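You operate a simulated robot arm through the tools that you are given. There is no shell and no other tool.

The job below is to be done with a simulated robot arm. You get a single attempt, and the scene is never put back.

JOB
Set voice, tempo, volume and shift as the yellow lesson card says.
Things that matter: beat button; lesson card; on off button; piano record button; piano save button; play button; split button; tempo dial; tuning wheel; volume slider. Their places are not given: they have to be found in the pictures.

Only the result counts: the job must be done as asked and must still hold three seconds after the hand-in. Knocking over, shifting, dropping, spilling or breaking anything else fails it.

ROBOT AND FRAMES
A 7-joint arm with a two-finger parallel gripper, fixed in place. Base frame: the origin is on the floor under the middle of its stand, x ahead of it, y to its left, z up. Readings come in m, degrees, newtons and seconds.
It reaches about 1.524 m from its shoulder. Its first joint turns from -149.0 to 149.0 degrees. Payload 3.5 kg.
The tool frame sits at the grasp point between the pads (the TCP): z along the fingers, y along the line on which they close. The tips reach 0.023 m beyond it. Largest opening 0.094 m; finger width 0.038, thickness 0.01; the body of the gripper, 0.054 by 0.096 m, starts 0.039 m behind the TCP.
Orientation is that of the tool frame in the base frame, as a unit quaternion [x, y, z, w]. With the fingers straight down and closing along the base's y, the tool's x points along the base's -x, its y along +y and its z along -z.

CONTROLS
- The arm moves only by the tool nudge_tool. Its argument "motion" is one flat list of numbers, 6 for each row, row after row: the shift along the tool's x, y, z in m, then the turn, a rotation vector about the tool's x, y, z in degrees. In form: [tx, ty, tz, ax, ay, az, tx, ty, tz, ax, ay, az, ...]. A call has 1 to 20 rows; each row shifts and turns the commanded pose from where the row before left it, along the tool's axes as they then stand. "gripper" is the finger opening in m, from 0 to 0.094, set as the call begins (left out, the last holds). Each row takes 0.2 s and may step no farther than 0.05 m and 8.6 degrees from the row before; otherwise, or with a gripper value out of range, the whole call is refused. A pose out of reach is approached as far as the arm can. The call stops where the force on the tool passes 40 N (or 10 N more than at its start, if that is more) or the arm is blocked; 0.2 s more then pass. The fingers move at their own pace (about 0.153 m/s each) and stop on an object; they squeeze with about 38 N. The grip force told is the motor's: it shows also when the fingers shut on nothing. Time passes only in rows, and 0.2 s behind the last, so rows that do not move let the fingers close. It gives the time, the measured TCP pose, the force on the tool (base axes), the opening and the grip force at its end, in the units of the frame above (readings bear some noise), with the torque about the TCP (base axes, N m) and any sound that the robot's microphone picked up.
- Cameras (640 x 400 px; columns grow to the right, rows downward): "scene" is fixed at [0.0579, 0.6435, 1.3324]; the picture's right is [0.18, -0.98, 0.00], its down [-0.63, -0.11, -0.77] and it looks along [0.75, 0.14, -0.64] (base axes); focal length 230 px, centre (320, 200). "wrist" rides on the gripper at [0.086, 0.016, -0.074] in the tool frame; the picture's right is [-0.18, 0.98, 0.00], its down [-0.58, -0.11, -0.81] and it looks along [-0.79, -0.15, 0.59] (tool axes); focal length 243 px, centre (320, 200).
- capture(camera): a new picture of that camera. The clock stands still meanwhile.
- probe_pixels(camera, pixels): for up to 12 pixels [column, row] of the newest picture of that camera ("zoom" is the newest enlarged one), the place [x, y, z] in the base frame of the surface seen there, good to about 0.002 m, but the place of the scene camera against the robot may be out by one fixed shift of up to 0.018 m in any direction. The clock stands still meanwhile.
- inspect(camera, box): a new picture of the part [left, top, right, bottom] of that camera's present view, enlarged. The clock stands still meanwhile.
- job_done(): hands the job in; it is judged then, once.

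Leave the gripper open and the arm clear of the work at the hand-in unless told otherwise.

The tools are called after "Call:" by a JSON object that holds its "method" and its "body". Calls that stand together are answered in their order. nudge_tool: Moves the arm, as the interface text tells. Its arguments: {"type":"object","properties":{"motion":{"type":"array","items":{"type":"number"}},"gripper":{"type":"number"}},"required":["motion"]} The other tools are called the same way: capture (camera) takes a picture; probe_pixels (camera, pixels) gives the place of the surface under pixels of a picture; inspect (camera, box) takes an enlarged picture of a part of a camera's view; job_done () hands the job in.

At the start:

```text
t: 0.0
ee_pos: [0.8958, 0.6339, 1.1311]
orientation: [0.0, 1.0, 0.0, 0.0]
wrist_force: [0.5, 0.5, 0.4]
torque: [0.02, 0.01, 0.0]
grip_width: 0.0939
finger_force: 0.1
```

scene: 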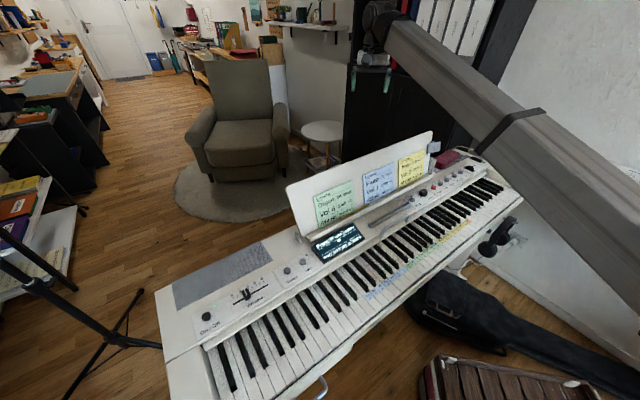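
wrist: 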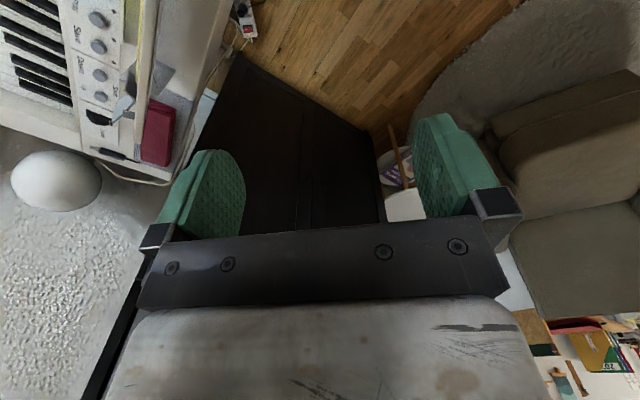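

I see a keyboard with three lesson cards (green, blue, yellow), a display, and controls left and right. I'll enlarge the cards (around px 300-440, 130-240) first.

Call:
{"method": "inspect", "body": {"camera": "scene", "box": [390, 140, 440, 195]}}

Call:
{"method": "inspect", "body": {"camera": "scene", "box": [290, 130, 450, 270]}}

Call:
{"method": "inspect", "body": {"camera": "scene", "box": [300, 220, 370, 265]}}

Call:
{"method": "inspect", "body": {"camera": "scene", "box": [170, 240, 330, 350]}}

Call:
{"method": "inspect", "body": {"camera": "scene", "box": [360, 140, 500, 240]}}

```text
7.27 times, centred on (415, 168) of scene
```

zoom: 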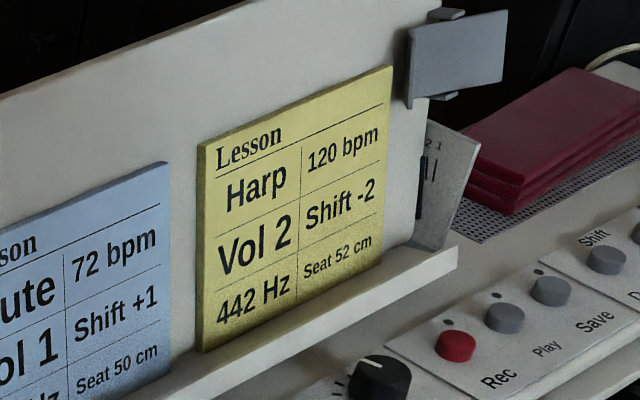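

```text
2.86 times, centred on (370, 200) of scene
```

zoom: 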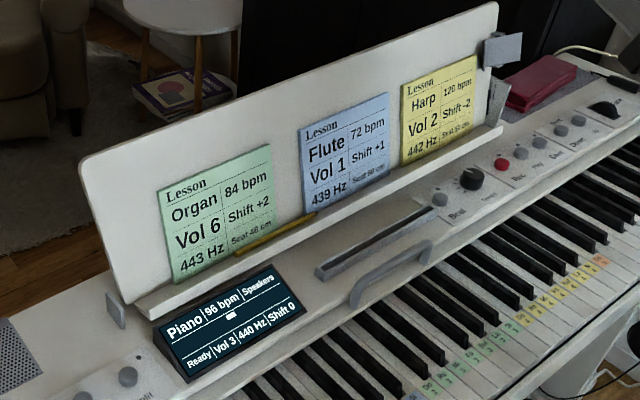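

```text
8.89 times, centred on (335, 242) of scene
```

zoom: 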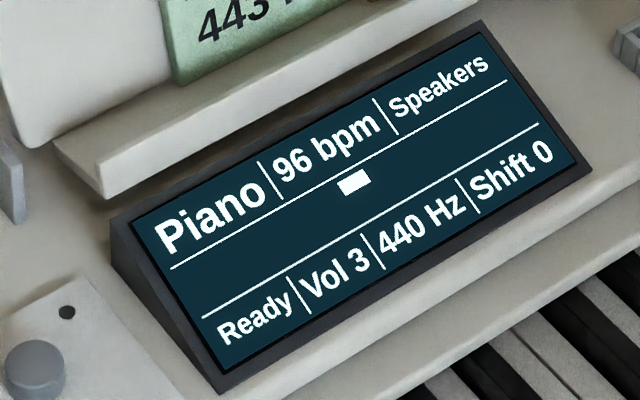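

```text
3.64 times, centred on (250, 295) of scene
```

zoom: 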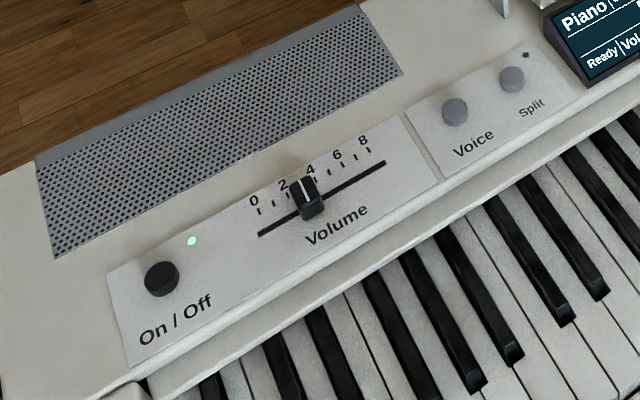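

```text
4.00 times, centred on (430, 190) of scene
```

zoom: 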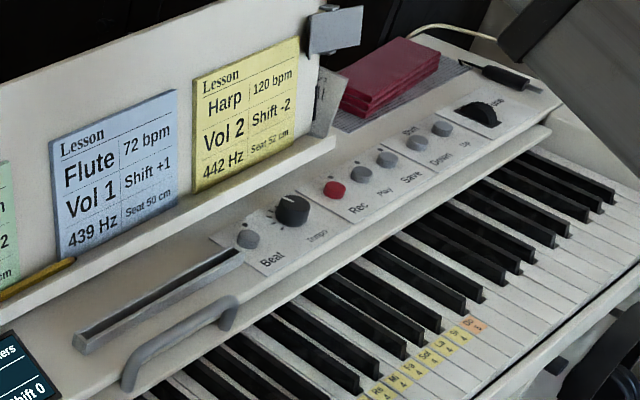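

The yellow card reads Harp, 120 bpm, Vol 2, Shift -2 (442 Hz and seat aren't asked for). The display shows Piano, 96 bpm, Vol 3, 440 Hz, Shift 0. Next I enlarge the right-hand controls and the small tag beside the yellow card, then probe places.

Call:
{"method": "inspect", "body": {"camera": "scene", "box": [430, 150, 500, 195]}}

Call:
{"method": "inspect", "body": {"camera": "scene", "box": [400, 170, 470, 215]}}

Call:
{"method": "inspect", "body": {"camera": "scene", "box": [425, 135, 465, 175]}}

```text
8.89 times, centred on (465, 172) of scene
```

zoom: 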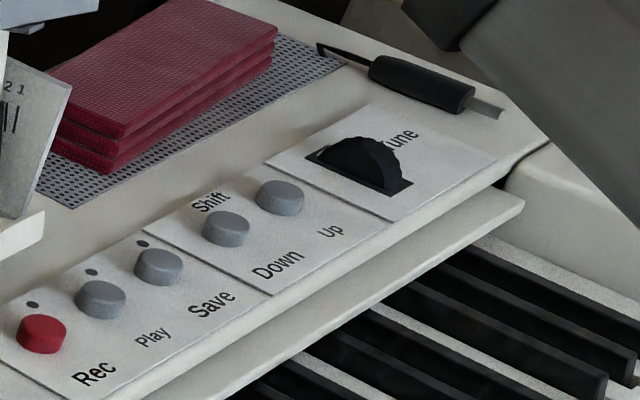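

```text
8.89 times, centred on (435, 192) of scene
```

zoom: 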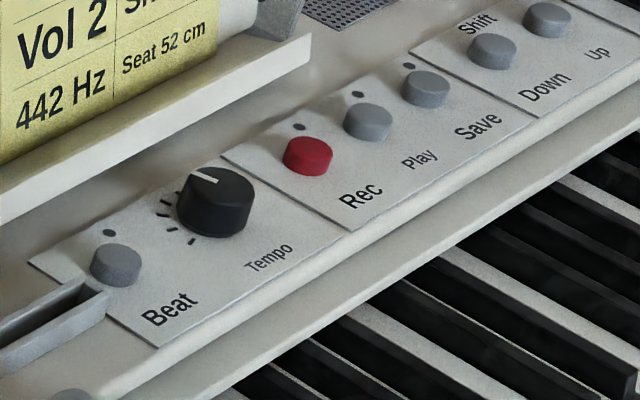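

```text
10.00 times, centred on (445, 155) of scene
```

zoom: 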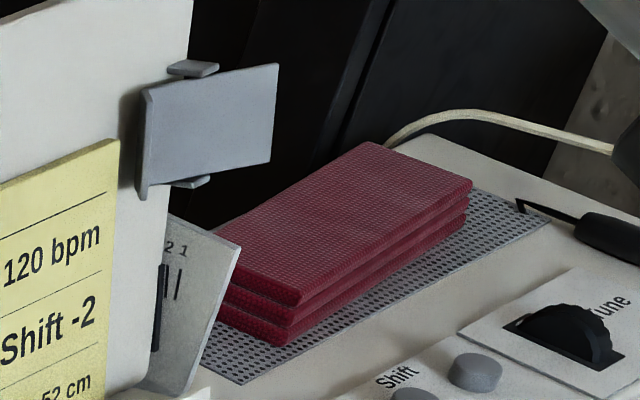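

Now I probe the main controls from the scene picture: voice (287,271), split (303,262), volume handle (247,293), slot ends (233.5,304),(267.5,284.6), on/off (206,316), tempo dial (423,190), beat (412,199), shift down (454,175), shift up (460.5,171.5), panel surfaces.

Call:
{"method": "probe_pixels", "body": {"camera": "scene", "pixels": [[287, 271], [303, 262], [247, 293], [233.5, 304.5], [267.5, 284.8], [206, 316], [423, 190], [412, 199], [454, 175], [460.5, 171.5], [225, 318], [445, 187]]}}

Call:
{"method": "inspect", "body": {"camera": "scene", "box": [225, 270, 285, 315]}}

```text
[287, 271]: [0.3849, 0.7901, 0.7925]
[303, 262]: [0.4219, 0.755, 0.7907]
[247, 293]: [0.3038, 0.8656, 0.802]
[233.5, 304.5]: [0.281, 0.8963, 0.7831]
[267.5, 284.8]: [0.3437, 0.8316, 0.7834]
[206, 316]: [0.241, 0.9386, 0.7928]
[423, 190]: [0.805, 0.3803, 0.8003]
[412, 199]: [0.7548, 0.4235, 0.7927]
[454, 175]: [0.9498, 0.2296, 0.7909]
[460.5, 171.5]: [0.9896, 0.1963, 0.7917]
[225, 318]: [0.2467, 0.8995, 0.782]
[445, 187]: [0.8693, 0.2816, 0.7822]
```

```text
8.89 times, centred on (255, 292) of scene
```

zoom: 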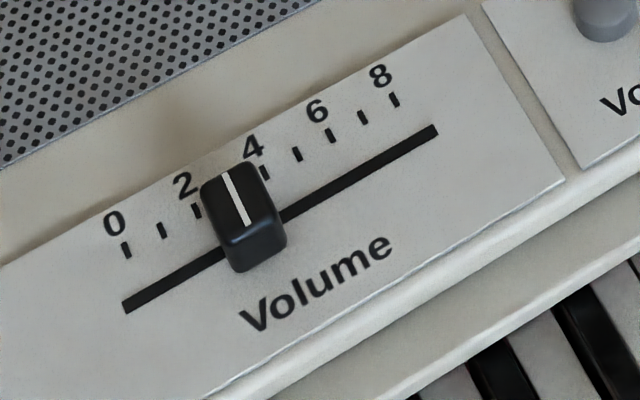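

The keyboard runs along about (0.71,-0.70) in base axes. I'd like to check clearances: the stand tray edge, board, clip at right of the board, the hand rail, display, so I probe those.

Call:
{"method": "probe_pixels", "body": {"camera": "scene", "pixels": [[433, 177], [410, 189], [345, 222], [305, 240], [410, 165], [430, 137], [285, 190], [442, 160], [450, 153], [335, 242], [410, 205], [434, 187]]}}

Call:
{"method": "inspect", "body": {"camera": "scene", "box": [404, 178, 440, 206]}}

```text
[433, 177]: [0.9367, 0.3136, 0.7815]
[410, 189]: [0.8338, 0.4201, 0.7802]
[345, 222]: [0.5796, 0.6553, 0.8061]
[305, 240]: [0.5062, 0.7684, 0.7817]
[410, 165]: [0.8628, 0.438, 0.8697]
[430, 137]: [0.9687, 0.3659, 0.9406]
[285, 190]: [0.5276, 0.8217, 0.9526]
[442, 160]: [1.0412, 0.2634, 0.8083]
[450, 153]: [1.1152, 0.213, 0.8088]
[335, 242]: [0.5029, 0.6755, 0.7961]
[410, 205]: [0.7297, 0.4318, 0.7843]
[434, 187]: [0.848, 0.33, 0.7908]
```

```text
14.29 times, centred on (422, 192) of scene
```

zoom: 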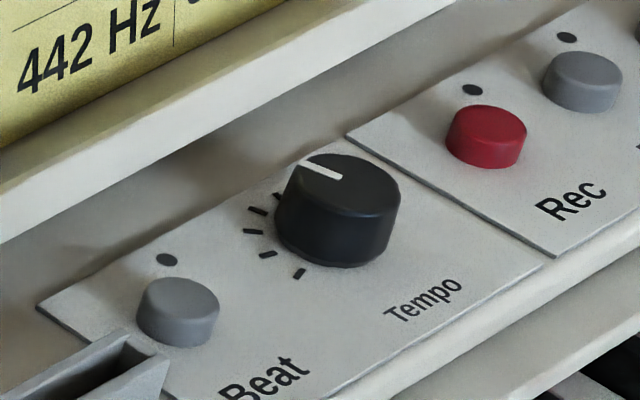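

The tray front edge is about 36 mm behind the dial; the board leans back with its top at z≈0.95. I'll turn the tool by 45.2° so that its closing line runs along the keyboard (camera on the player's side), in place, high above everything.

Call:
{"method": "nudge_tool", "body": {"motion": [0, 0, 0, 0, 0, -7.54, 0, 0, 0, 0, 0, -7.54, 0, 0, 0, 0, 0, -7.54, 0, 0, 0, 0, 0, -7.54, 0, 0, 0, 0, 0, -7.54, 0, 0, 0, 0, 0, -7.53], "gripper": 0.0}}

```text
t: 1.4
ee_pos: [0.8961, 0.6338, 1.1318]
orientation: [-0.386, 0.922, 0.0, -0.001]
wrist_force: [-0.5, -0.5, 0.2]
torque: [0.0, 0.01, -0.05]
grip_width: 0.0001
finger_force: 38.0
```

The turn worked (about 45.3°). Next I move high over the board toward the voice button at (0.385,0.790), ending at z≈1.0.

Call:
{"method": "nudge_tool", "body": {"motion": [0.0178, 0.03375, 0.0, 0, 0, 0, 0.0178, 0.03375, 0.0, 0, 0, 0, 0.0178, 0.03375, 0.0, 0, 0, 0, 0.0178, 0.03375, 0.0, 0, 0, 0, 0.0178, 0.03375, 0.0, 0, 0, 0, 0.0178, 0.03375, 0.0, 0, 0, 0, 0.0178, 0.03375, 0.01, 0, 0, 0, 0.0178, 0.03375, 0.015, 0, 0, 0, 0.0178, 0.03375, 0.015, 0, 0, 0, 0.0178, 0.03375, 0.015, 0, 0, 0, 0.0178, 0.03375, 0.015, 0, 0, 0, 0.0178, 0.03375, 0.02, 0, 0, 0, 0.0178, 0.03375, 0.02, 0, 0, 0, 0.0178, 0.03375, 0.02, 0, 0, 0]}}

Call:
{"method": "capture", "body": {"camera": "wrist"}}

Call:
{"method": "capture", "body": {"camera": "scene"}}

```text
t: 4.4
ee_pos: [0.3823, 0.7915, 0.9993]
orientation: [-0.385, 0.923, -0.001, 0.0]
wrist_force: [-0.7, -0.8, 0.4]
torque: [-0.03, -0.03, 0.01]
grip_width: 0.0
finger_force: 37.9
```

```text
taken
```

wrist: 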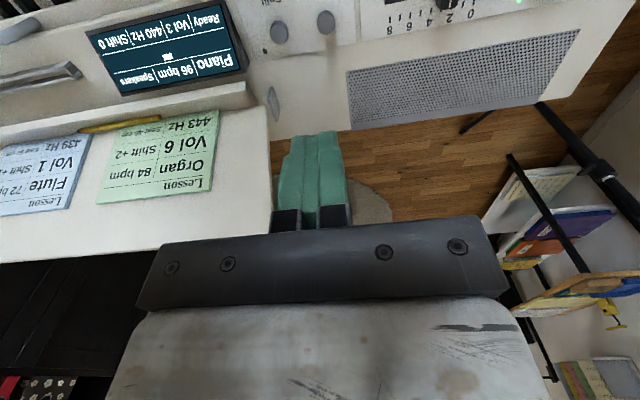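

```text
taken
```

scene: 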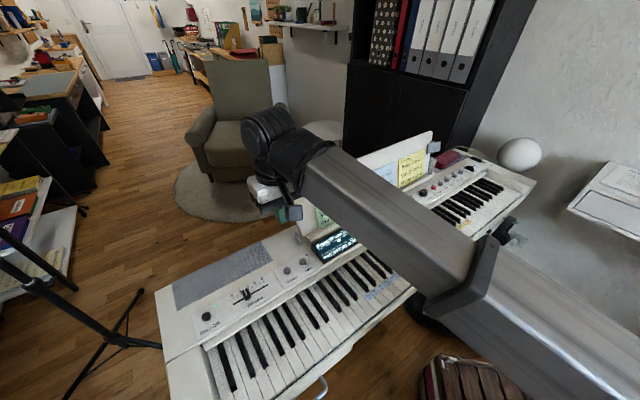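

The wrist picture shows the voice button at (326,22), split at (279,32), volume knob near (445,3), display at upper left. I probe these to calibrate against the scene camera.

Call:
{"method": "probe_pixels", "body": {"camera": "wrist", "pixels": [[326, 22], [279, 32], [445, 3], [305, 30], [350, 20], [170, 50], [265, 190]]}}

Call:
{"method": "probe_pixels", "body": {"camera": "scene", "pixels": [[287, 271], [303, 262], [247, 293], [287, 272], [303, 263]]}}

Call:
{"method": "inspect", "body": {"camera": "wrist", "box": [240, 0, 500, 60]}}

```text
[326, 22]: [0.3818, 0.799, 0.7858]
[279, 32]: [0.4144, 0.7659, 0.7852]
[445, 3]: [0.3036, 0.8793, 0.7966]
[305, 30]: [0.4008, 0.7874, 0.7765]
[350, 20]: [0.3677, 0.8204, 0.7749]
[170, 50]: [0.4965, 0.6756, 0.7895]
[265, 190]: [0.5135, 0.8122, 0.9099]
```

```text
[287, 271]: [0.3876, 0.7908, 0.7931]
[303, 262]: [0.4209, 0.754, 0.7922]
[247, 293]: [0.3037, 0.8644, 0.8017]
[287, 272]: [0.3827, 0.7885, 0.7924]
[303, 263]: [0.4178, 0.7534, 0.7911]
```

```text
2.46 times, centred on (370, 30) of wrist
```

zoom: 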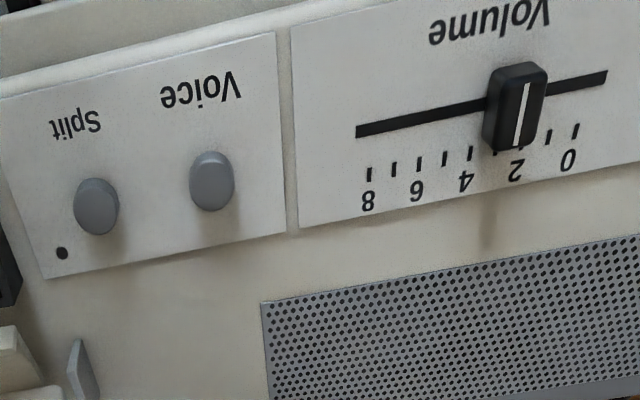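

The enlarged wrist view clearly shows Voice at zoom (212,178), Split (96,204), volume knob top at (520,98). I probe them for accurate centres (edges too).

Call:
{"method": "probe_pixels", "body": {"camera": "zoom", "pixels": [[208, 182], [212, 160], [194, 182], [230, 175], [93, 208], [250, 180], [510, 112], [500, 135], [535, 125], [540, 85], [360, 131], [605, 76]]}}

```text
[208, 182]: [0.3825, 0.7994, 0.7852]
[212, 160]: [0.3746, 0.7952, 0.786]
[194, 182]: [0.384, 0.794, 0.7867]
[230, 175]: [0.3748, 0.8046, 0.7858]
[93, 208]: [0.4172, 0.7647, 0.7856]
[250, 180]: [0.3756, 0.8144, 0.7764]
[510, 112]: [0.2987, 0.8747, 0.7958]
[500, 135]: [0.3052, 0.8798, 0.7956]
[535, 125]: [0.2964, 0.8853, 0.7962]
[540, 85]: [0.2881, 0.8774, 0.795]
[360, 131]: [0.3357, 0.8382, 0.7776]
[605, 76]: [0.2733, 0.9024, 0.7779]
```

Comparing cameras, robot-frame place = scene place + about (-0.008,+0.0065,-0.006). The voice button's top centre is at about (0.380,0.798,0.786). I descend with closed fingers to a few mm above it, then check.

Call:
{"method": "nudge_tool", "body": {"motion": [-0.003, 0.0062, 0.03, 0, 0, 0, 0, 0, 0.04, 0, 0, 0, 0, 0, 0.04, 0, 0, 0, 0, 0, 0.04, 0, 0, 0, 0, 0, 0.024, 0, 0, 0, 0, 0, 0.008, 0, 0, 0]}}

Call:
{"method": "inspect", "body": {"camera": "wrist", "box": [220, 100, 420, 225]}}

```text
t: 5.8
ee_pos: [0.3822, 0.7985, 0.8201]
orientation: [-0.384, 0.923, 0.0, -0.001]
wrist_force: [-0.1, 0.8, -0.8]
torque: [0.0, 0.02, 0.0]
grip_width: 0.0
finger_force: 38.2
```

```text
3.20 times, centred on (320, 162) of wrist
```

zoom: 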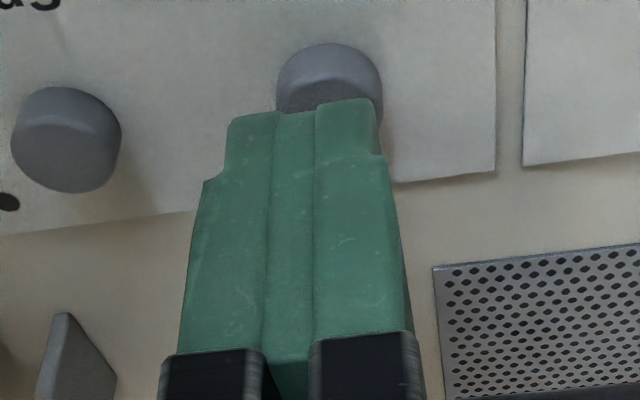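

The tips are over the voice button, within about 1.5 mm. I go down slowly in 2 mm then 1 mm steps to feel the contact.

Call:
{"method": "nudge_tool", "body": {"motion": [0, -0.001, 0.004, 0, 0, 0, 0, 0, 0.003, 0, 0, 0, 0, 0, 0.002, 0, 0, 0, 0, 0, 0.001, 0, 0, 0, 0, 0, 0.001, 0, 0, 0]}}

```text
t: 7.0
ee_pos: [0.3824, 0.7964, 0.8089]
orientation: [-0.384, 0.923, 0.001, 0.0]
wrist_force: [0.8, 0.2, 0.6]
torque: [0.01, 0.01, -0.01]
grip_width: 0.0
finger_force: 37.8
```

No contact force yet at tip z≈0.786. Three more 1 mm steps.

Call:
{"method": "nudge_tool", "body": {"motion": [0, 0, 0.001, 0, 0, 0, 0, 0, 0.001, 0, 0, 0, 0, 0, 0.001, 0, 0, 0]}}

Call:
{"method": "inspect", "body": {"camera": "scene", "box": [270, 215, 370, 278]}}

```text
t: 7.8
ee_pos: [0.3817, 0.797, 0.8053]
orientation: [-0.384, 0.923, -0.001, 0.0]
wrist_force: [0.8, -0.4, 2.0]
torque: [-0.02, 0.02, -0.02]
grip_width: 0.0001
finger_force: 37.4
heard: click
```

```text
6.35 times, centred on (320, 246) of scene
```

zoom: 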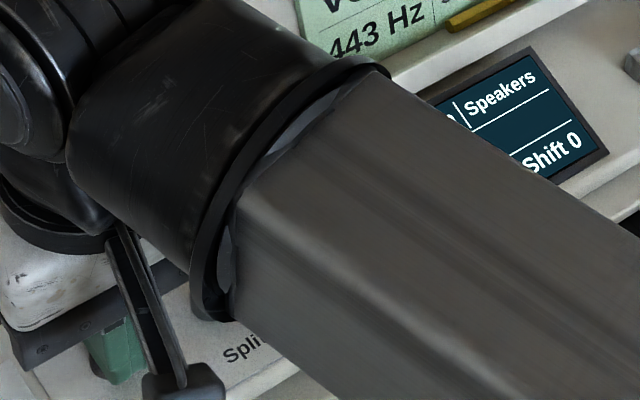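

A click was heard at TCP z 0.805. I lift about 12 mm and read the display through the wrist camera.

Call:
{"method": "nudge_tool", "body": {"motion": [0, 0, -0.004, 0, 0, 0, 0, 0, -0.008, 0, 0, 0]}}

Call:
{"method": "capture", "body": {"camera": "wrist"}}

Call:
{"method": "inspect", "body": {"camera": "wrist", "box": [0, 0, 280, 175]}}

```text
t: 8.4
ee_pos: [0.3817, 0.7953, 0.8174]
orientation: [-0.384, 0.923, 0.0, 0.0]
wrist_force: [-0.6, 0.4, 0.1]
torque: [0.02, 0.01, 0.0]
grip_width: 0.0
finger_force: 38.2
```

```text
taken
```

wrist: 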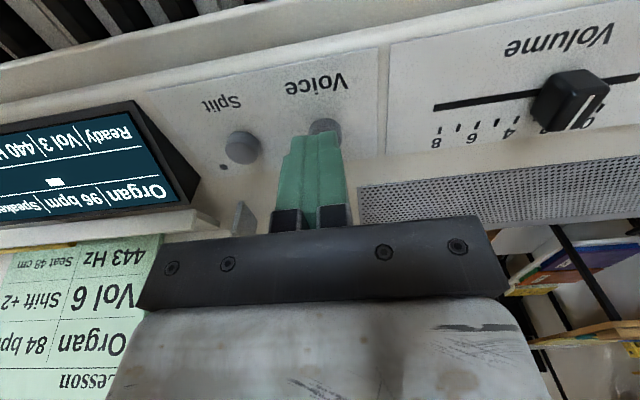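

```text
2.29 times, centred on (140, 88) of wrist
```

zoom: 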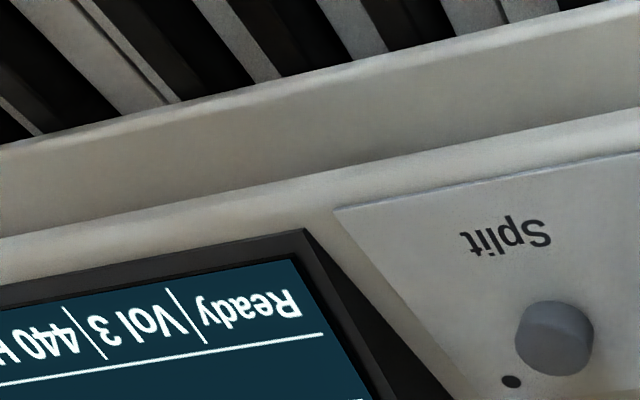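

The voice changed to Organ, so one press steps the voice once. I press again the same way and read.

Call:
{"method": "nudge_tool", "body": {"motion": [0, 0, 0.008, 0, 0, 0, 0, 0, 0.002, 0, 0, 0, 0, 0, 0.001, 0, 0, 0, 0, 0, 0.001, 0, 0, 0, 0, 0, -0.004, 0, 0, 0, 0, 0, -0.008, 0, 0, 0]}}

Call:
{"method": "capture", "body": {"camera": "wrist"}}

```text
t: 9.8
ee_pos: [0.3844, 0.7957, 0.817]
orientation: [-0.384, 0.923, 0.0, 0.0]
wrist_force: [0.3, 0.0, 0.0]
torque: [0.01, 0.0, 0.03]
grip_width: 0.0001
finger_force: 37.9
heard: click
```

```text
taken
```

wrist: 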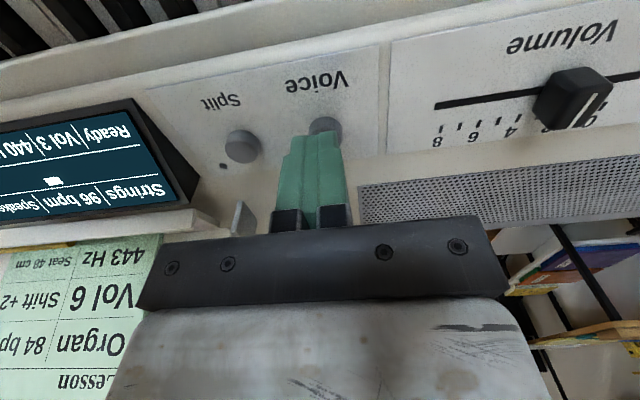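

Now Strings. Press again.

Call:
{"method": "nudge_tool", "body": {"motion": [0, 0, 0.008, 0, 0, 0, 0, 0, 0.002, 0, 0, 0, 0, 0, 0.001, 0, 0, 0, 0, 0, 0.001, 0, 0, 0, 0, 0, -0.004, 0, 0, 0, 0, 0, -0.008, 0, 0, 0]}}

Call:
{"method": "capture", "body": {"camera": "wrist"}}

```text
t: 11.2
ee_pos: [0.3824, 0.7965, 0.8164]
orientation: [-0.384, 0.923, -0.001, -0.001]
wrist_force: [-0.2, -0.2, 0.0]
torque: [-0.01, 0.0, 0.01]
grip_width: 0.0001
finger_force: 38.2
heard: click
```

```text
taken
```

wrist: 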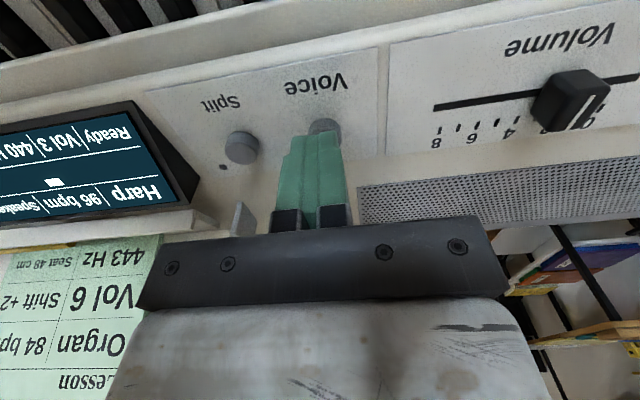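

The display reads Harp. Now the volume: I lift, open the fingers to 0.05 m and move left over the slider handle (about (0.296,0.88)), then look.

Call:
{"method": "nudge_tool", "body": {"motion": [0, 0, -0.04, 0, 0, 0, 0, 0, -0.03, 0, 0, 0, 0.0022, 0.04, 0, 0, 0, 0, 0, 0.04, 0, 0, 0, 0, 0, 0.0384, 0, 0, 0, 0], "gripper": 0.05}}

Call:
{"method": "capture", "body": {"camera": "wrist"}}

Call:
{"method": "inspect", "body": {"camera": "wrist", "box": [200, 0, 440, 150]}}

```text
t: 12.4
ee_pos: [0.2969, 0.8785, 0.886]
orientation: [-0.384, 0.923, 0.0, 0.0]
wrist_force: [-0.5, 0.3, 0.0]
torque: [0.01, 0.02, 0.01]
grip_width: 0.0495
finger_force: 0.0
```

```text
taken
```

wrist: 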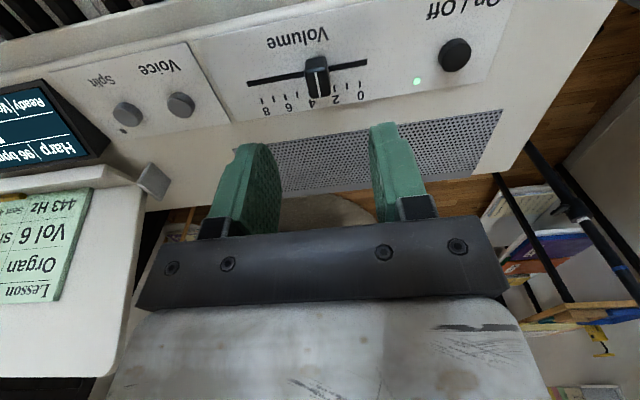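

```text
2.67 times, centred on (320, 75) of wrist
```

zoom: 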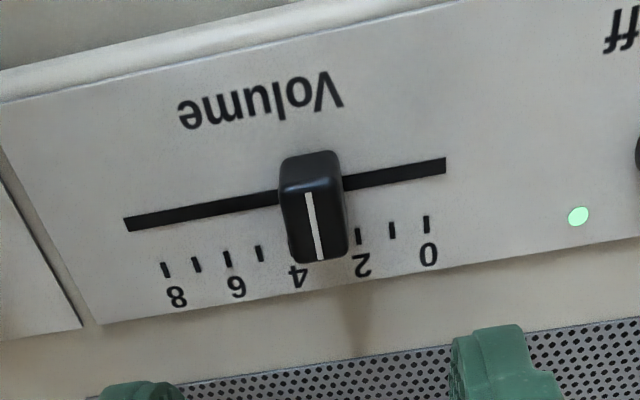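

The handle is centred near column 317. I probe the handle top edges and slider ticks for exact places.

Call:
{"method": "probe_pixels", "body": {"camera": "zoom", "pixels": [[312, 230], [287, 225], [342, 215], [315, 195], [318, 250], [427, 224], [358, 236], [165, 270], [391, 230], [127, 224], [445, 165], [390, 215]]}}

```text
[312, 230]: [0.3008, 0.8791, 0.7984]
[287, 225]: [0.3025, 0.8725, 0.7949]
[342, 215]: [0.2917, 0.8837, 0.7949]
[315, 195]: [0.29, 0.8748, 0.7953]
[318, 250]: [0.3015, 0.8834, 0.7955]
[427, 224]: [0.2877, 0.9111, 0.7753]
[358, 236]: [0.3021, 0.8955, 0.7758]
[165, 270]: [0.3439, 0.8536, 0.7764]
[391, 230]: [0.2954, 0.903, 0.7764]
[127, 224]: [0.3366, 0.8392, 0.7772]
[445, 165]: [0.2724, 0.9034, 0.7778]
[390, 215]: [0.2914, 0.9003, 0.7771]
```

Ticks are 10 mm apart and the handle sits at tick 3 (u=-0.4075), the TCP is lined up. I go down so the fingers straddle the handle (tips ≈6 mm above the panel).

Call:
{"method": "nudge_tool", "body": {"motion": [0, 0, 0.03, 0, 0, 0, 0, 0, 0.03, 0, 0, 0, 0, 0, 0.015, 0, 0, 0, 0, 0, 0.005, 0, 0, 0], "gripper": 0.04}}

Call:
{"method": "inspect", "body": {"camera": "wrist", "box": [200, 60, 440, 210]}}

```text
t: 13.4
ee_pos: [0.2969, 0.8787, 0.8072]
orientation: [-0.385, 0.923, 0.001, -0.001]
wrist_force: [1.0, -0.1, -0.2]
torque: [-0.04, 0.04, -0.03]
grip_width: 0.0398
finger_force: 0.1
```

```text
2.67 times, centred on (320, 135) of wrist
```

zoom: 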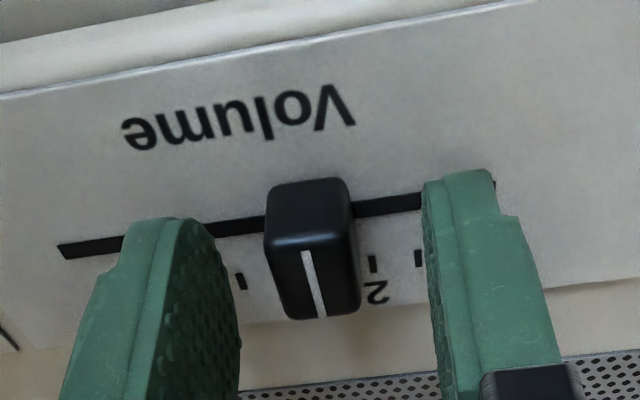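

The fingers straddle the handle nicely. I close to 16 mm around it and slide 10 mm towards 0 (tool +y).

Call:
{"method": "nudge_tool", "body": {"motion": [0, 0, 0, 0, 0, 0, 0, 0, 0, 0, 0, 0, 0, 0.0025, 0, 0, 0, 0, 0, 0.0025, 0, 0, 0, 0, 0, 0.0025, 0, 0, 0, 0, 0, 0.0025, 0, 0, 0, 0], "gripper": 0.016}}

Call:
{"method": "capture", "body": {"camera": "wrist"}}

Call:
{"method": "inspect", "body": {"camera": "wrist", "box": [200, 60, 440, 210]}}

Call:
{"method": "inspect", "body": {"camera": "scene", "box": [290, 210, 380, 270]}}

```text
t: 14.8
ee_pos: [0.29, 0.8851, 0.807]
orientation: [-0.384, 0.923, 0.001, 0.0]
wrist_force: [1.8, -0.1, 1.1]
torque: [0.0, -0.01, -0.04]
grip_width: 0.0171
finger_force: 0.9
```

```text
taken
```

wrist: 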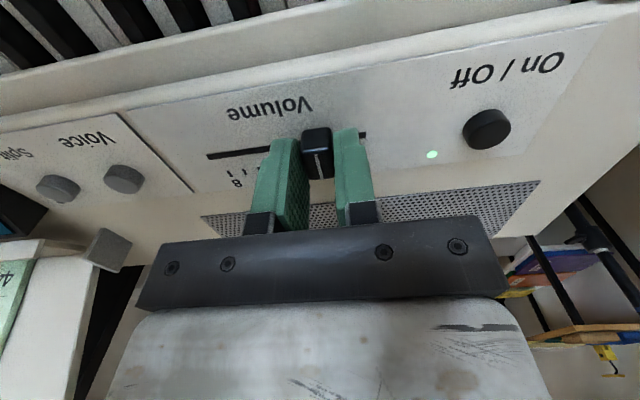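

```text
2.67 times, centred on (320, 135) of wrist
```

zoom: 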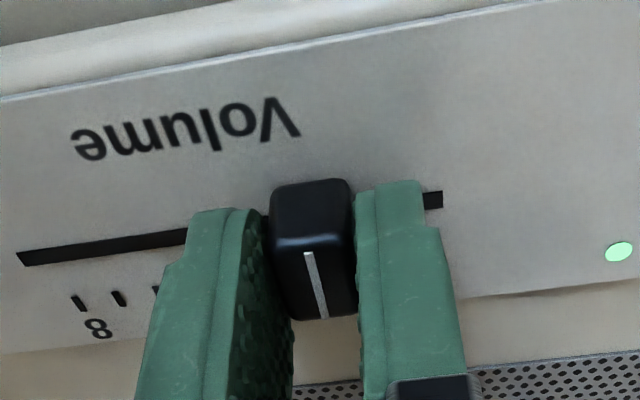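

```text
6.67 times, centred on (335, 240) of scene
```

zoom: 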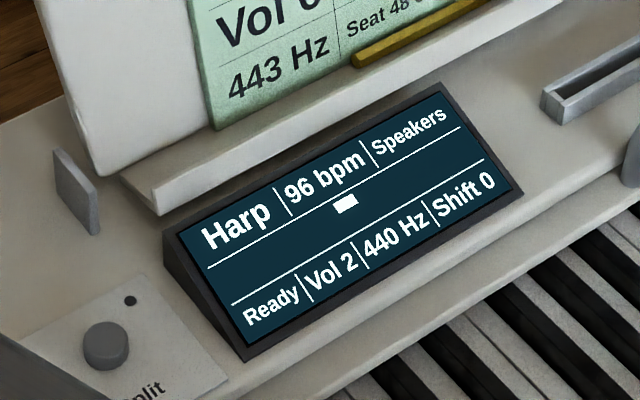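

The display reads Harp, 96 bpm, Vol 2, 440 Hz, Shift 0; the handle is at u≈-0.4175, right on tick 2. I open the fingers and lift straight up.

Call:
{"method": "nudge_tool", "body": {"motion": [0, 0, 0, 0, 0, 0, 0, 0, 0, 0, 0, 0, 0, 0, -0.02, 0, 0, 0, 0, 0, -0.04, 0, 0, 0, 0, 0, -0.04, 0, 0, 0], "gripper": 0.04}}

Call:
{"method": "inspect", "body": {"camera": "wrist", "box": [200, 0, 440, 150]}}

Call:
{"method": "inspect", "body": {"camera": "scene", "box": [290, 210, 380, 270]}}

```text
t: 16.0
ee_pos: [0.2916, 0.8861, 0.9075]
orientation: [-0.384, 0.923, 0.0, 0.0]
wrist_force: [-0.5, 0.1, 0.3]
torque: [0.01, 0.0, 0.02]
grip_width: 0.0401
finger_force: 0.1
```

```text
2.67 times, centred on (320, 75) of wrist
```

zoom: 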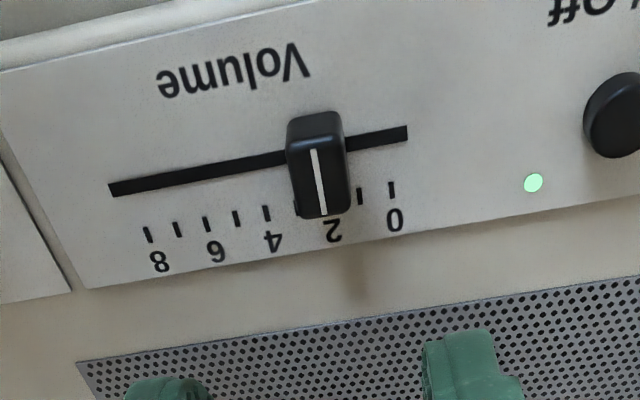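

```text
6.67 times, centred on (335, 240) of scene
```

zoom: 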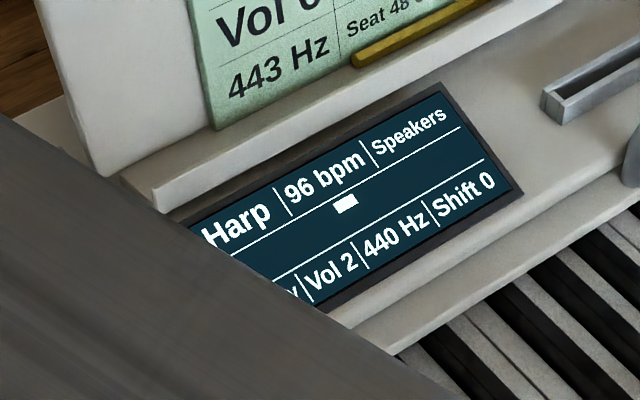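

Volume stays at 2. Now I lift to z≈0.98 and travel right along the keyboard (tool -y), slightly on the player's side, toward the tempo dial near (0.797,0.387).

Call:
{"method": "nudge_tool", "body": {"motion": [0.01, 0, -0.04, 0, 0, 0, 0.01, 0, -0.035, 0, 0, 0, 0.01, -0.0474, 0, 0, 0, 0, 0, -0.0474, 0, 0, 0, 0, 0, -0.0474, 0, 0, 0, 0, 0, -0.0474, 0, 0, 0, 0, 0, -0.0474, 0, 0, 0, 0, 0, -0.0474, 0, 0, 0, 0, 0, -0.0474, 0, 0, 0, 0, 0, -0.0474, 0, 0, 0, 0, 0, -0.0474, 0, 0, 0, 0, 0, -0.0474, 0, 0, 0, 0, 0, -0.0474, 0, 0, 0, 0, 0, -0.0474, 0, 0, 0, 0, 0, -0.0474, 0, 0, 0, 0, 0, -0.0474, 0, 0, 0, 0, 0, -0.0474, 0, 0, 0, 0]}}

Call:
{"method": "capture", "body": {"camera": "wrist"}}

Call:
{"method": "capture", "body": {"camera": "scene"}}

```text
t: 19.6
ee_pos: [0.7744, 0.3627, 0.9835]
orientation: [-0.385, 0.923, 0.0, 0.0]
wrist_force: [0.3, -0.3, -0.4]
torque: [0.0, 0.0, 0.02]
grip_width: 0.0399
finger_force: 0.2
```

```text
taken
```

wrist: 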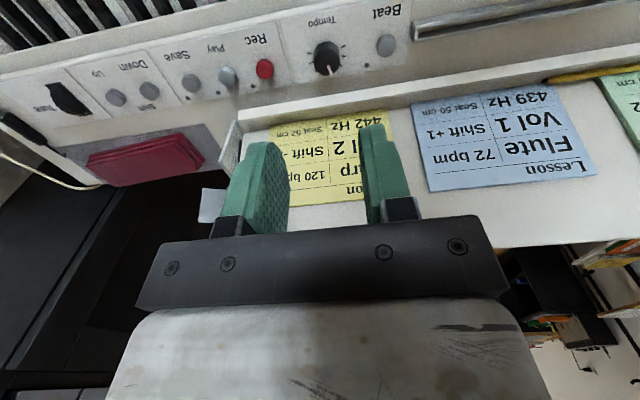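

```text
taken
```

scene: 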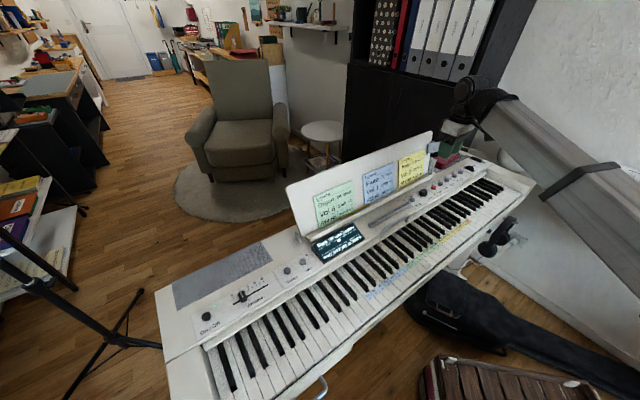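

Good view of the right-hand controls. The dial is at (326,57) in the wrist picture. I enlarge it and the shift buttons.

Call:
{"method": "inspect", "body": {"camera": "wrist", "box": [276, 20, 404, 100]}}

Call:
{"method": "probe_pixels", "body": {"camera": "zoom", "pixels": [[250, 170], [210, 165], [310, 165], [255, 120], [265, 230], [415, 170], [545, 130], [20, 220]]}}

Call:
{"method": "inspect", "body": {"camera": "wrist", "box": [40, 50, 200, 150]}}

```text
5.00 times, centred on (340, 60) of wrist
```

zoom: 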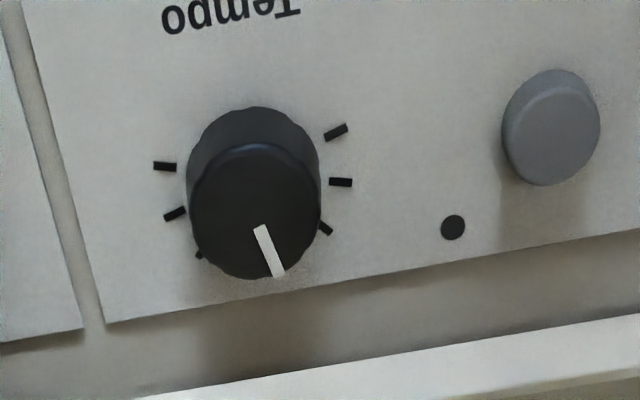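

```text
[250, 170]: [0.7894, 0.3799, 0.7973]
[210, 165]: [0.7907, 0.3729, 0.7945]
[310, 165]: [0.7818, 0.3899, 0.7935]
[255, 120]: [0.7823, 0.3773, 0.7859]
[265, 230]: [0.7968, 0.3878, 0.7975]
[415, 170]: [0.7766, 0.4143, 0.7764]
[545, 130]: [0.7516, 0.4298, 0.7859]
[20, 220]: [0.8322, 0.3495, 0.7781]
```

```text
4.00 times, centred on (120, 100) of wrist
```

zoom: 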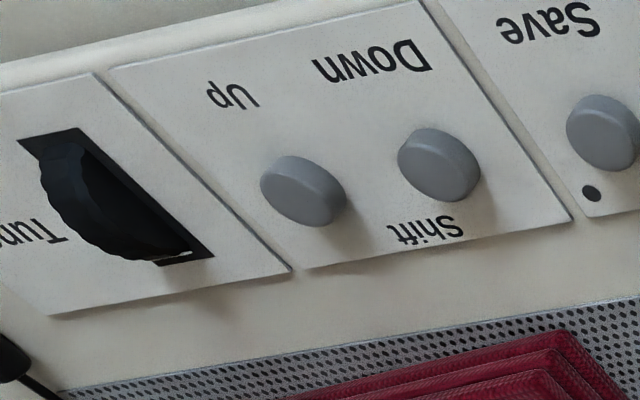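

Down is the button at zoom (438,165), nearest Save. The dial pointer points almost straight back (slightly left of 12 o'clock); 7 ticks. I move over the dial and lower to z≈0.88 with fingers open at 0.055.

Call:
{"method": "nudge_tool", "body": {"motion": [-0.011, 0.0018, 0.02, 0, 0, 0, -0.01, 0, 0.04, 0, 0, 0, -0.01, 0, 0.04, 0, 0, 0, 0, 0, 0, 0, 0, 0], "gripper": 0.055}}

Call:
{"method": "capture", "body": {"camera": "wrist"}}

Call:
{"method": "inspect", "body": {"camera": "wrist", "box": [240, 20, 400, 120]}}

```text
t: 20.6
ee_pos: [0.7944, 0.3878, 0.8808]
orientation: [-0.384, 0.923, 0.0, 0.0]
wrist_force: [-0.2, -0.4, 0.5]
torque: [0.0, 0.02, -0.01]
grip_width: 0.055
finger_force: 0.1
```

```text
taken
```

wrist: 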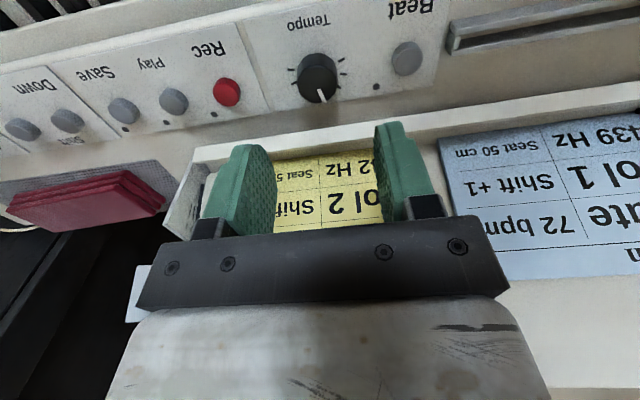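

```text
4.00 times, centred on (320, 70) of wrist
```

zoom: 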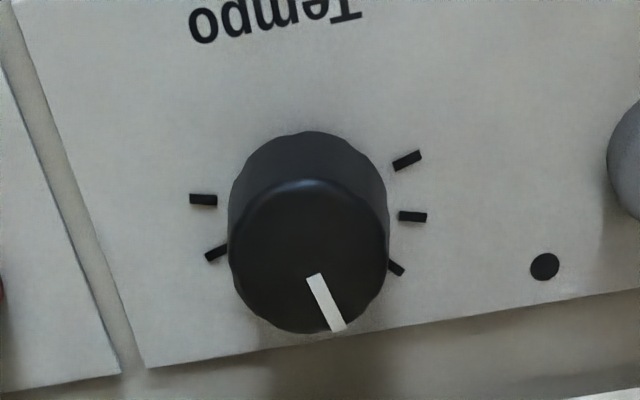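

I probe the dial's top rim and centre, pointer ends and the ticks.

Call:
{"method": "probe_pixels", "body": {"camera": "zoom", "pixels": [[308, 258], [236, 255], [380, 255], [305, 190], [315, 322], [314, 278], [338, 324], [407, 160], [413, 216], [396, 268], [203, 199], [216, 253]]}}

```text
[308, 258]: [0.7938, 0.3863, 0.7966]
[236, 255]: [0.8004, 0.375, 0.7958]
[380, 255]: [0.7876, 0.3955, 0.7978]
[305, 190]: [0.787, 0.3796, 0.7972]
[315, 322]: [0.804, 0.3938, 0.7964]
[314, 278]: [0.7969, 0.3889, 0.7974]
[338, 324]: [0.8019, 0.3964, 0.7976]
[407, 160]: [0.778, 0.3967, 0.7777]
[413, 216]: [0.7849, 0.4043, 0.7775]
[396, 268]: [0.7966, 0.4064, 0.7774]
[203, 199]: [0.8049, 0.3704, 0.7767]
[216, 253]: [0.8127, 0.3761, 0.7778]
```

The dial's centre is at about (0.7948,0.386), pointer about 11° left of straight back at 96 bpm, so 120 needs perhaps +40° clockwise. I make a small centring shift, turn the tool -18°, then descend over the dial with opening 0.045.

Call:
{"method": "nudge_tool", "body": {"motion": [0.001, -0.0016, 0, 0, 0, 0, 0, 0, 0, 0, 0, -6, 0, 0, 0, 0, 0, -6, 0, 0, 0, 0, 0, -6, 0, 0, 0.025, 0, 0, 0, 0, 0, 0.02, 0, 0, 0], "gripper": 0.045}}

Call:
{"method": "inspect", "body": {"camera": "wrist", "box": [200, 40, 440, 190]}}

```text
t: 22.0
ee_pos: [0.7958, 0.3839, 0.8385]
orientation: [-0.525, 0.851, 0.0, -0.001]
wrist_force: [-0.1, -0.7, 0.4]
torque: [0.01, 0.01, -0.01]
grip_width: 0.0451
finger_force: 0.0
```

```text
2.67 times, centred on (320, 115) of wrist
```

zoom: 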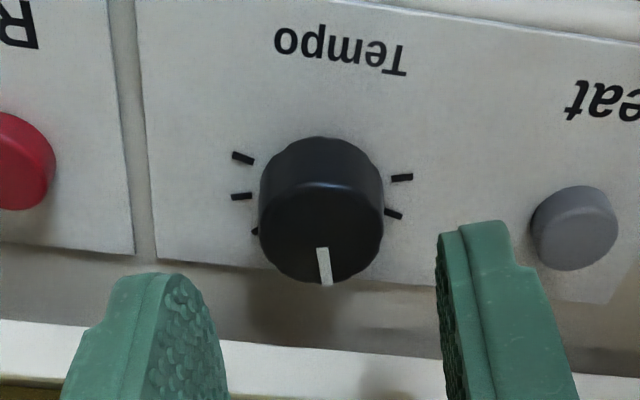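

The dial is centred (zoom column 321). I descend another 32 mm so that the pads straddle it.

Call:
{"method": "nudge_tool", "body": {"motion": [0, 0, 0.012, 0, 0, 0, 0, 0, 0.012, 0, 0, 0, 0, 0, 0.008, 0, 0, 0]}}

Call:
{"method": "inspect", "body": {"camera": "wrist", "box": [200, 60, 440, 210]}}

Call:
{"method": "capture", "body": {"camera": "scene"}}

```text
t: 22.8
ee_pos: [0.7941, 0.3833, 0.805]
orientation: [-0.524, 0.852, 0.0, 0.0]
wrist_force: [0.1, -0.1, 0.1]
torque: [-0.03, -0.02, -0.02]
grip_width: 0.0449
finger_force: 0.0
```

```text
2.67 times, centred on (320, 135) of wrist
```

zoom: 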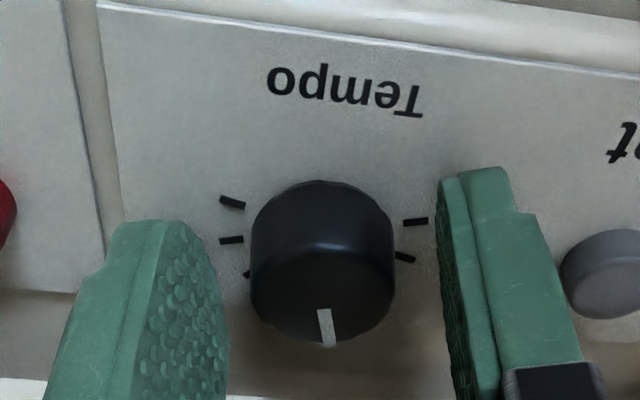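

```text
taken
```

scene: 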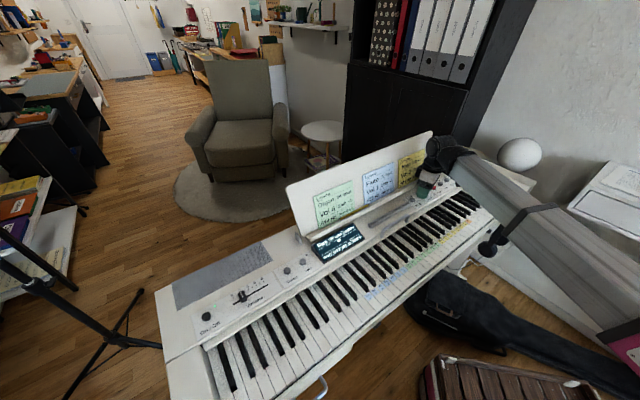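

The pads straddle the dial and the display is visible to the scene camera. I close on the dial and then turn +8° twice, and read the display.

Call:
{"method": "nudge_tool", "body": {"motion": [0, 0, 0, 0, 0, 0, 0, 0, 0, 0, 0, 0, 0, 0, 0, 0, 0, 0, 0, 0, 0, 0, 0, 4, 0, 0, 0, 0, 0, 4, 0, 0, 0, 0, 0, 4], "gripper": 0.015}}

Call:
{"method": "inspect", "body": {"camera": "scene", "box": [290, 210, 380, 270]}}

Call:
{"method": "inspect", "body": {"camera": "wrist", "box": [200, 60, 440, 210]}}

```text
t: 24.2
ee_pos: [0.7935, 0.3849, 0.8052]
orientation: [-0.432, 0.902, 0.0, 0.0]
wrist_force: [-2.2, 0.3, -12.4]
torque: [0.49, -0.33, -0.01]
grip_width: 0.0284
finger_force: 45.1
```

```text
6.67 times, centred on (335, 240) of scene
```

zoom: 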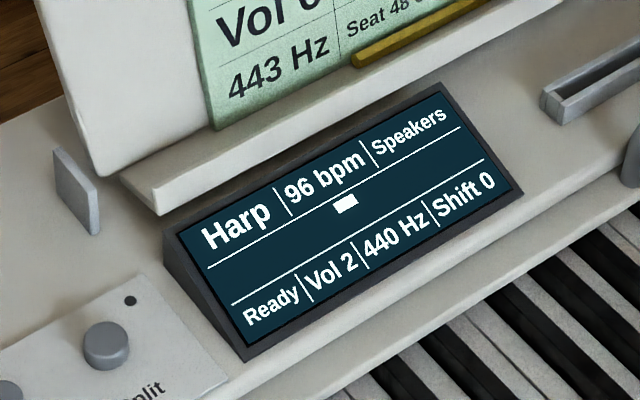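

```text
2.67 times, centred on (320, 135) of wrist
```

zoom: 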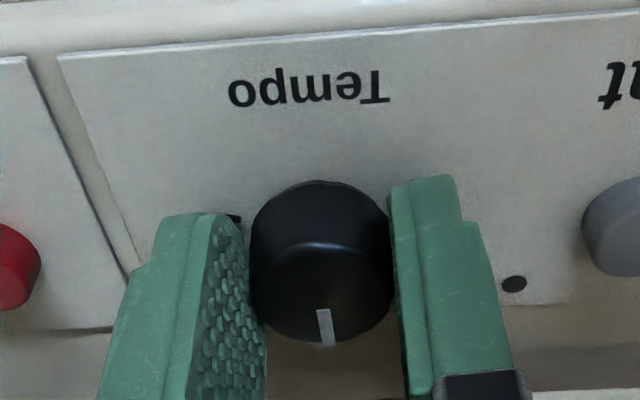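

The dial turned 12° with the fingers (pointer unchanged relative to the pads), but the display still shows 96 bpm. The tempo probably steps per tick (~28.6° each: 96→108→120). I turn on by another 12° and read.

Call:
{"method": "nudge_tool", "body": {"motion": [0, 0, 0, 0, 0, 4, 0, 0, 0, 0, 0, 4, 0, 0, 0, 0, 0, 4]}}

Call:
{"method": "inspect", "body": {"camera": "scene", "box": [290, 210, 380, 270]}}

Call:
{"method": "inspect", "body": {"camera": "wrist", "box": [200, 60, 440, 210]}}

```text
t: 25.0
ee_pos: [0.7934, 0.3847, 0.8041]
orientation: [-0.335, 0.942, 0.0, 0.0]
wrist_force: [-4.6, -2.1, -28.9]
torque: [0.3, -0.24, -0.01]
grip_width: 0.0285
finger_force: 44.8
```

```text
6.67 times, centred on (335, 240) of scene
```

zoom: 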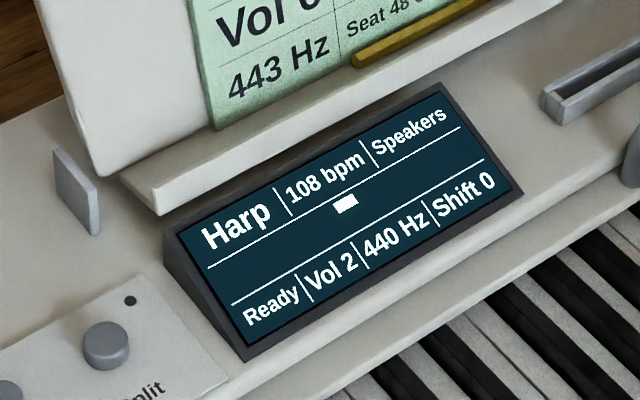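

```text
2.67 times, centred on (320, 135) of wrist
```

zoom: 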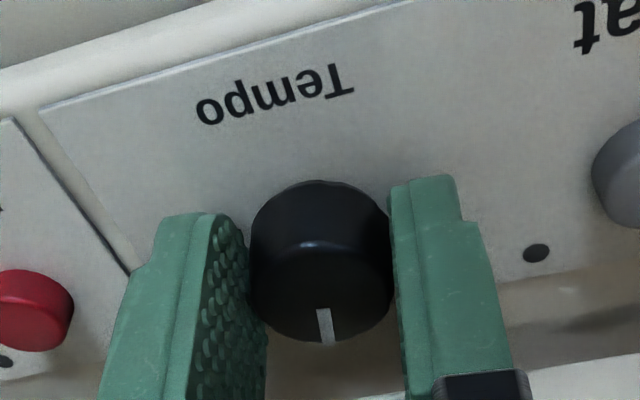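

The display now reads 108 bpm — the tempo goes 12 bpm per tick. But the force on the tool is -29 N in z, so I'd rather release, realign and regrasp than fight. I open the fingers first and look.

Call:
{"method": "nudge_tool", "body": {"motion": [0, 0, 0, 0, 0, 0, 0, 0, 0, 0, 0, 0], "gripper": 0.045}}

Call:
{"method": "inspect", "body": {"camera": "scene", "box": [290, 210, 380, 270]}}

Call:
{"method": "inspect", "body": {"camera": "wrist", "box": [200, 60, 440, 210]}}

```text
t: 25.6
ee_pos: [0.7948, 0.3846, 0.8057]
orientation: [-0.335, 0.942, 0.0, 0.0]
wrist_force: [0.3, -0.1, -0.6]
torque: [-0.01, -0.02, 0.04]
grip_width: 0.045
finger_force: 0.1
```

```text
6.67 times, centred on (335, 240) of scene
```

zoom: 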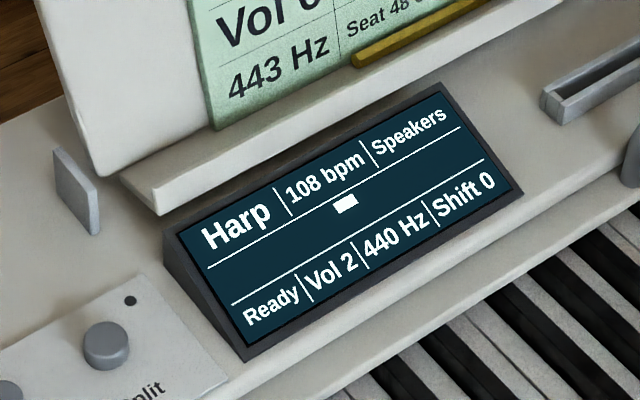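

```text
2.67 times, centred on (320, 135) of wrist
```

zoom: 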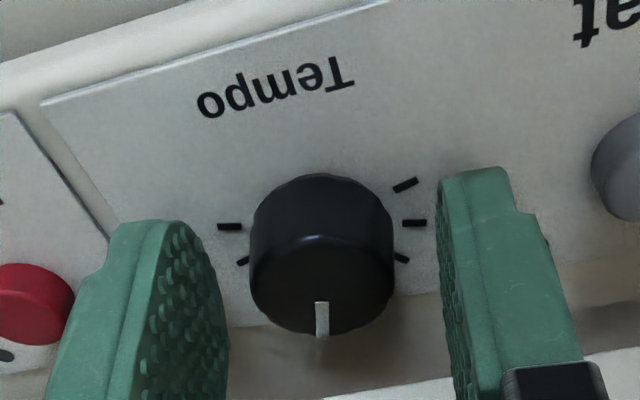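

After release the display stays at 108 and forces vanish. I turn the open fingers back by 21°, re-grip the dial and check the force before turning.

Call:
{"method": "nudge_tool", "body": {"motion": [0, 0, 0, 0, 0, -7, 0, 0, 0, 0, 0, -7, 0, 0, 0, 0, 0, -7], "gripper": 0.045}}

Call:
{"method": "nudge_tool", "body": {"motion": [0, 0, 0, 0, 0, 0, 0, 0, 0, 0, 0, 0, 0, 0, 0, 0, 0, 0], "gripper": 0.02}}

Call:
{"method": "inspect", "body": {"camera": "wrist", "box": [200, 60, 440, 210]}}

```text
t: 26.4
ee_pos: [0.7947, 0.3853, 0.805]
orientation: [-0.502, 0.865, 0.0, 0.0]
wrist_force: [0.4, 1.4, 0.2]
torque: [0.03, 0.0, -0.02]
grip_width: 0.0449
finger_force: 0.1
```

```text
t: 27.2
ee_pos: [0.7946, 0.3852, 0.8059]
orientation: [-0.502, 0.865, -0.001, 0.0]
wrist_force: [7.4, -3.9, -0.2]
torque: [-0.11, -0.24, -0.03]
grip_width: 0.0283
finger_force: 44.7
```

```text
2.67 times, centred on (320, 135) of wrist
```

zoom: 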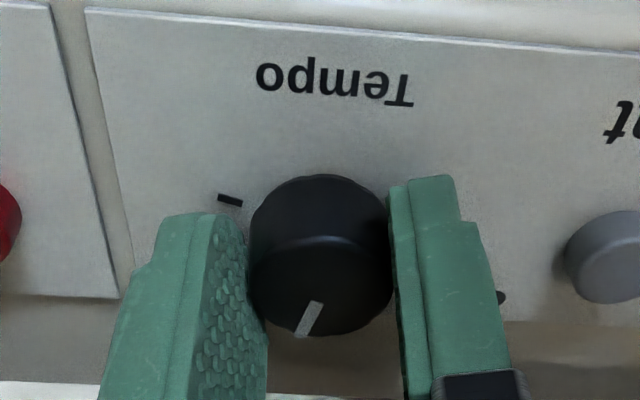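

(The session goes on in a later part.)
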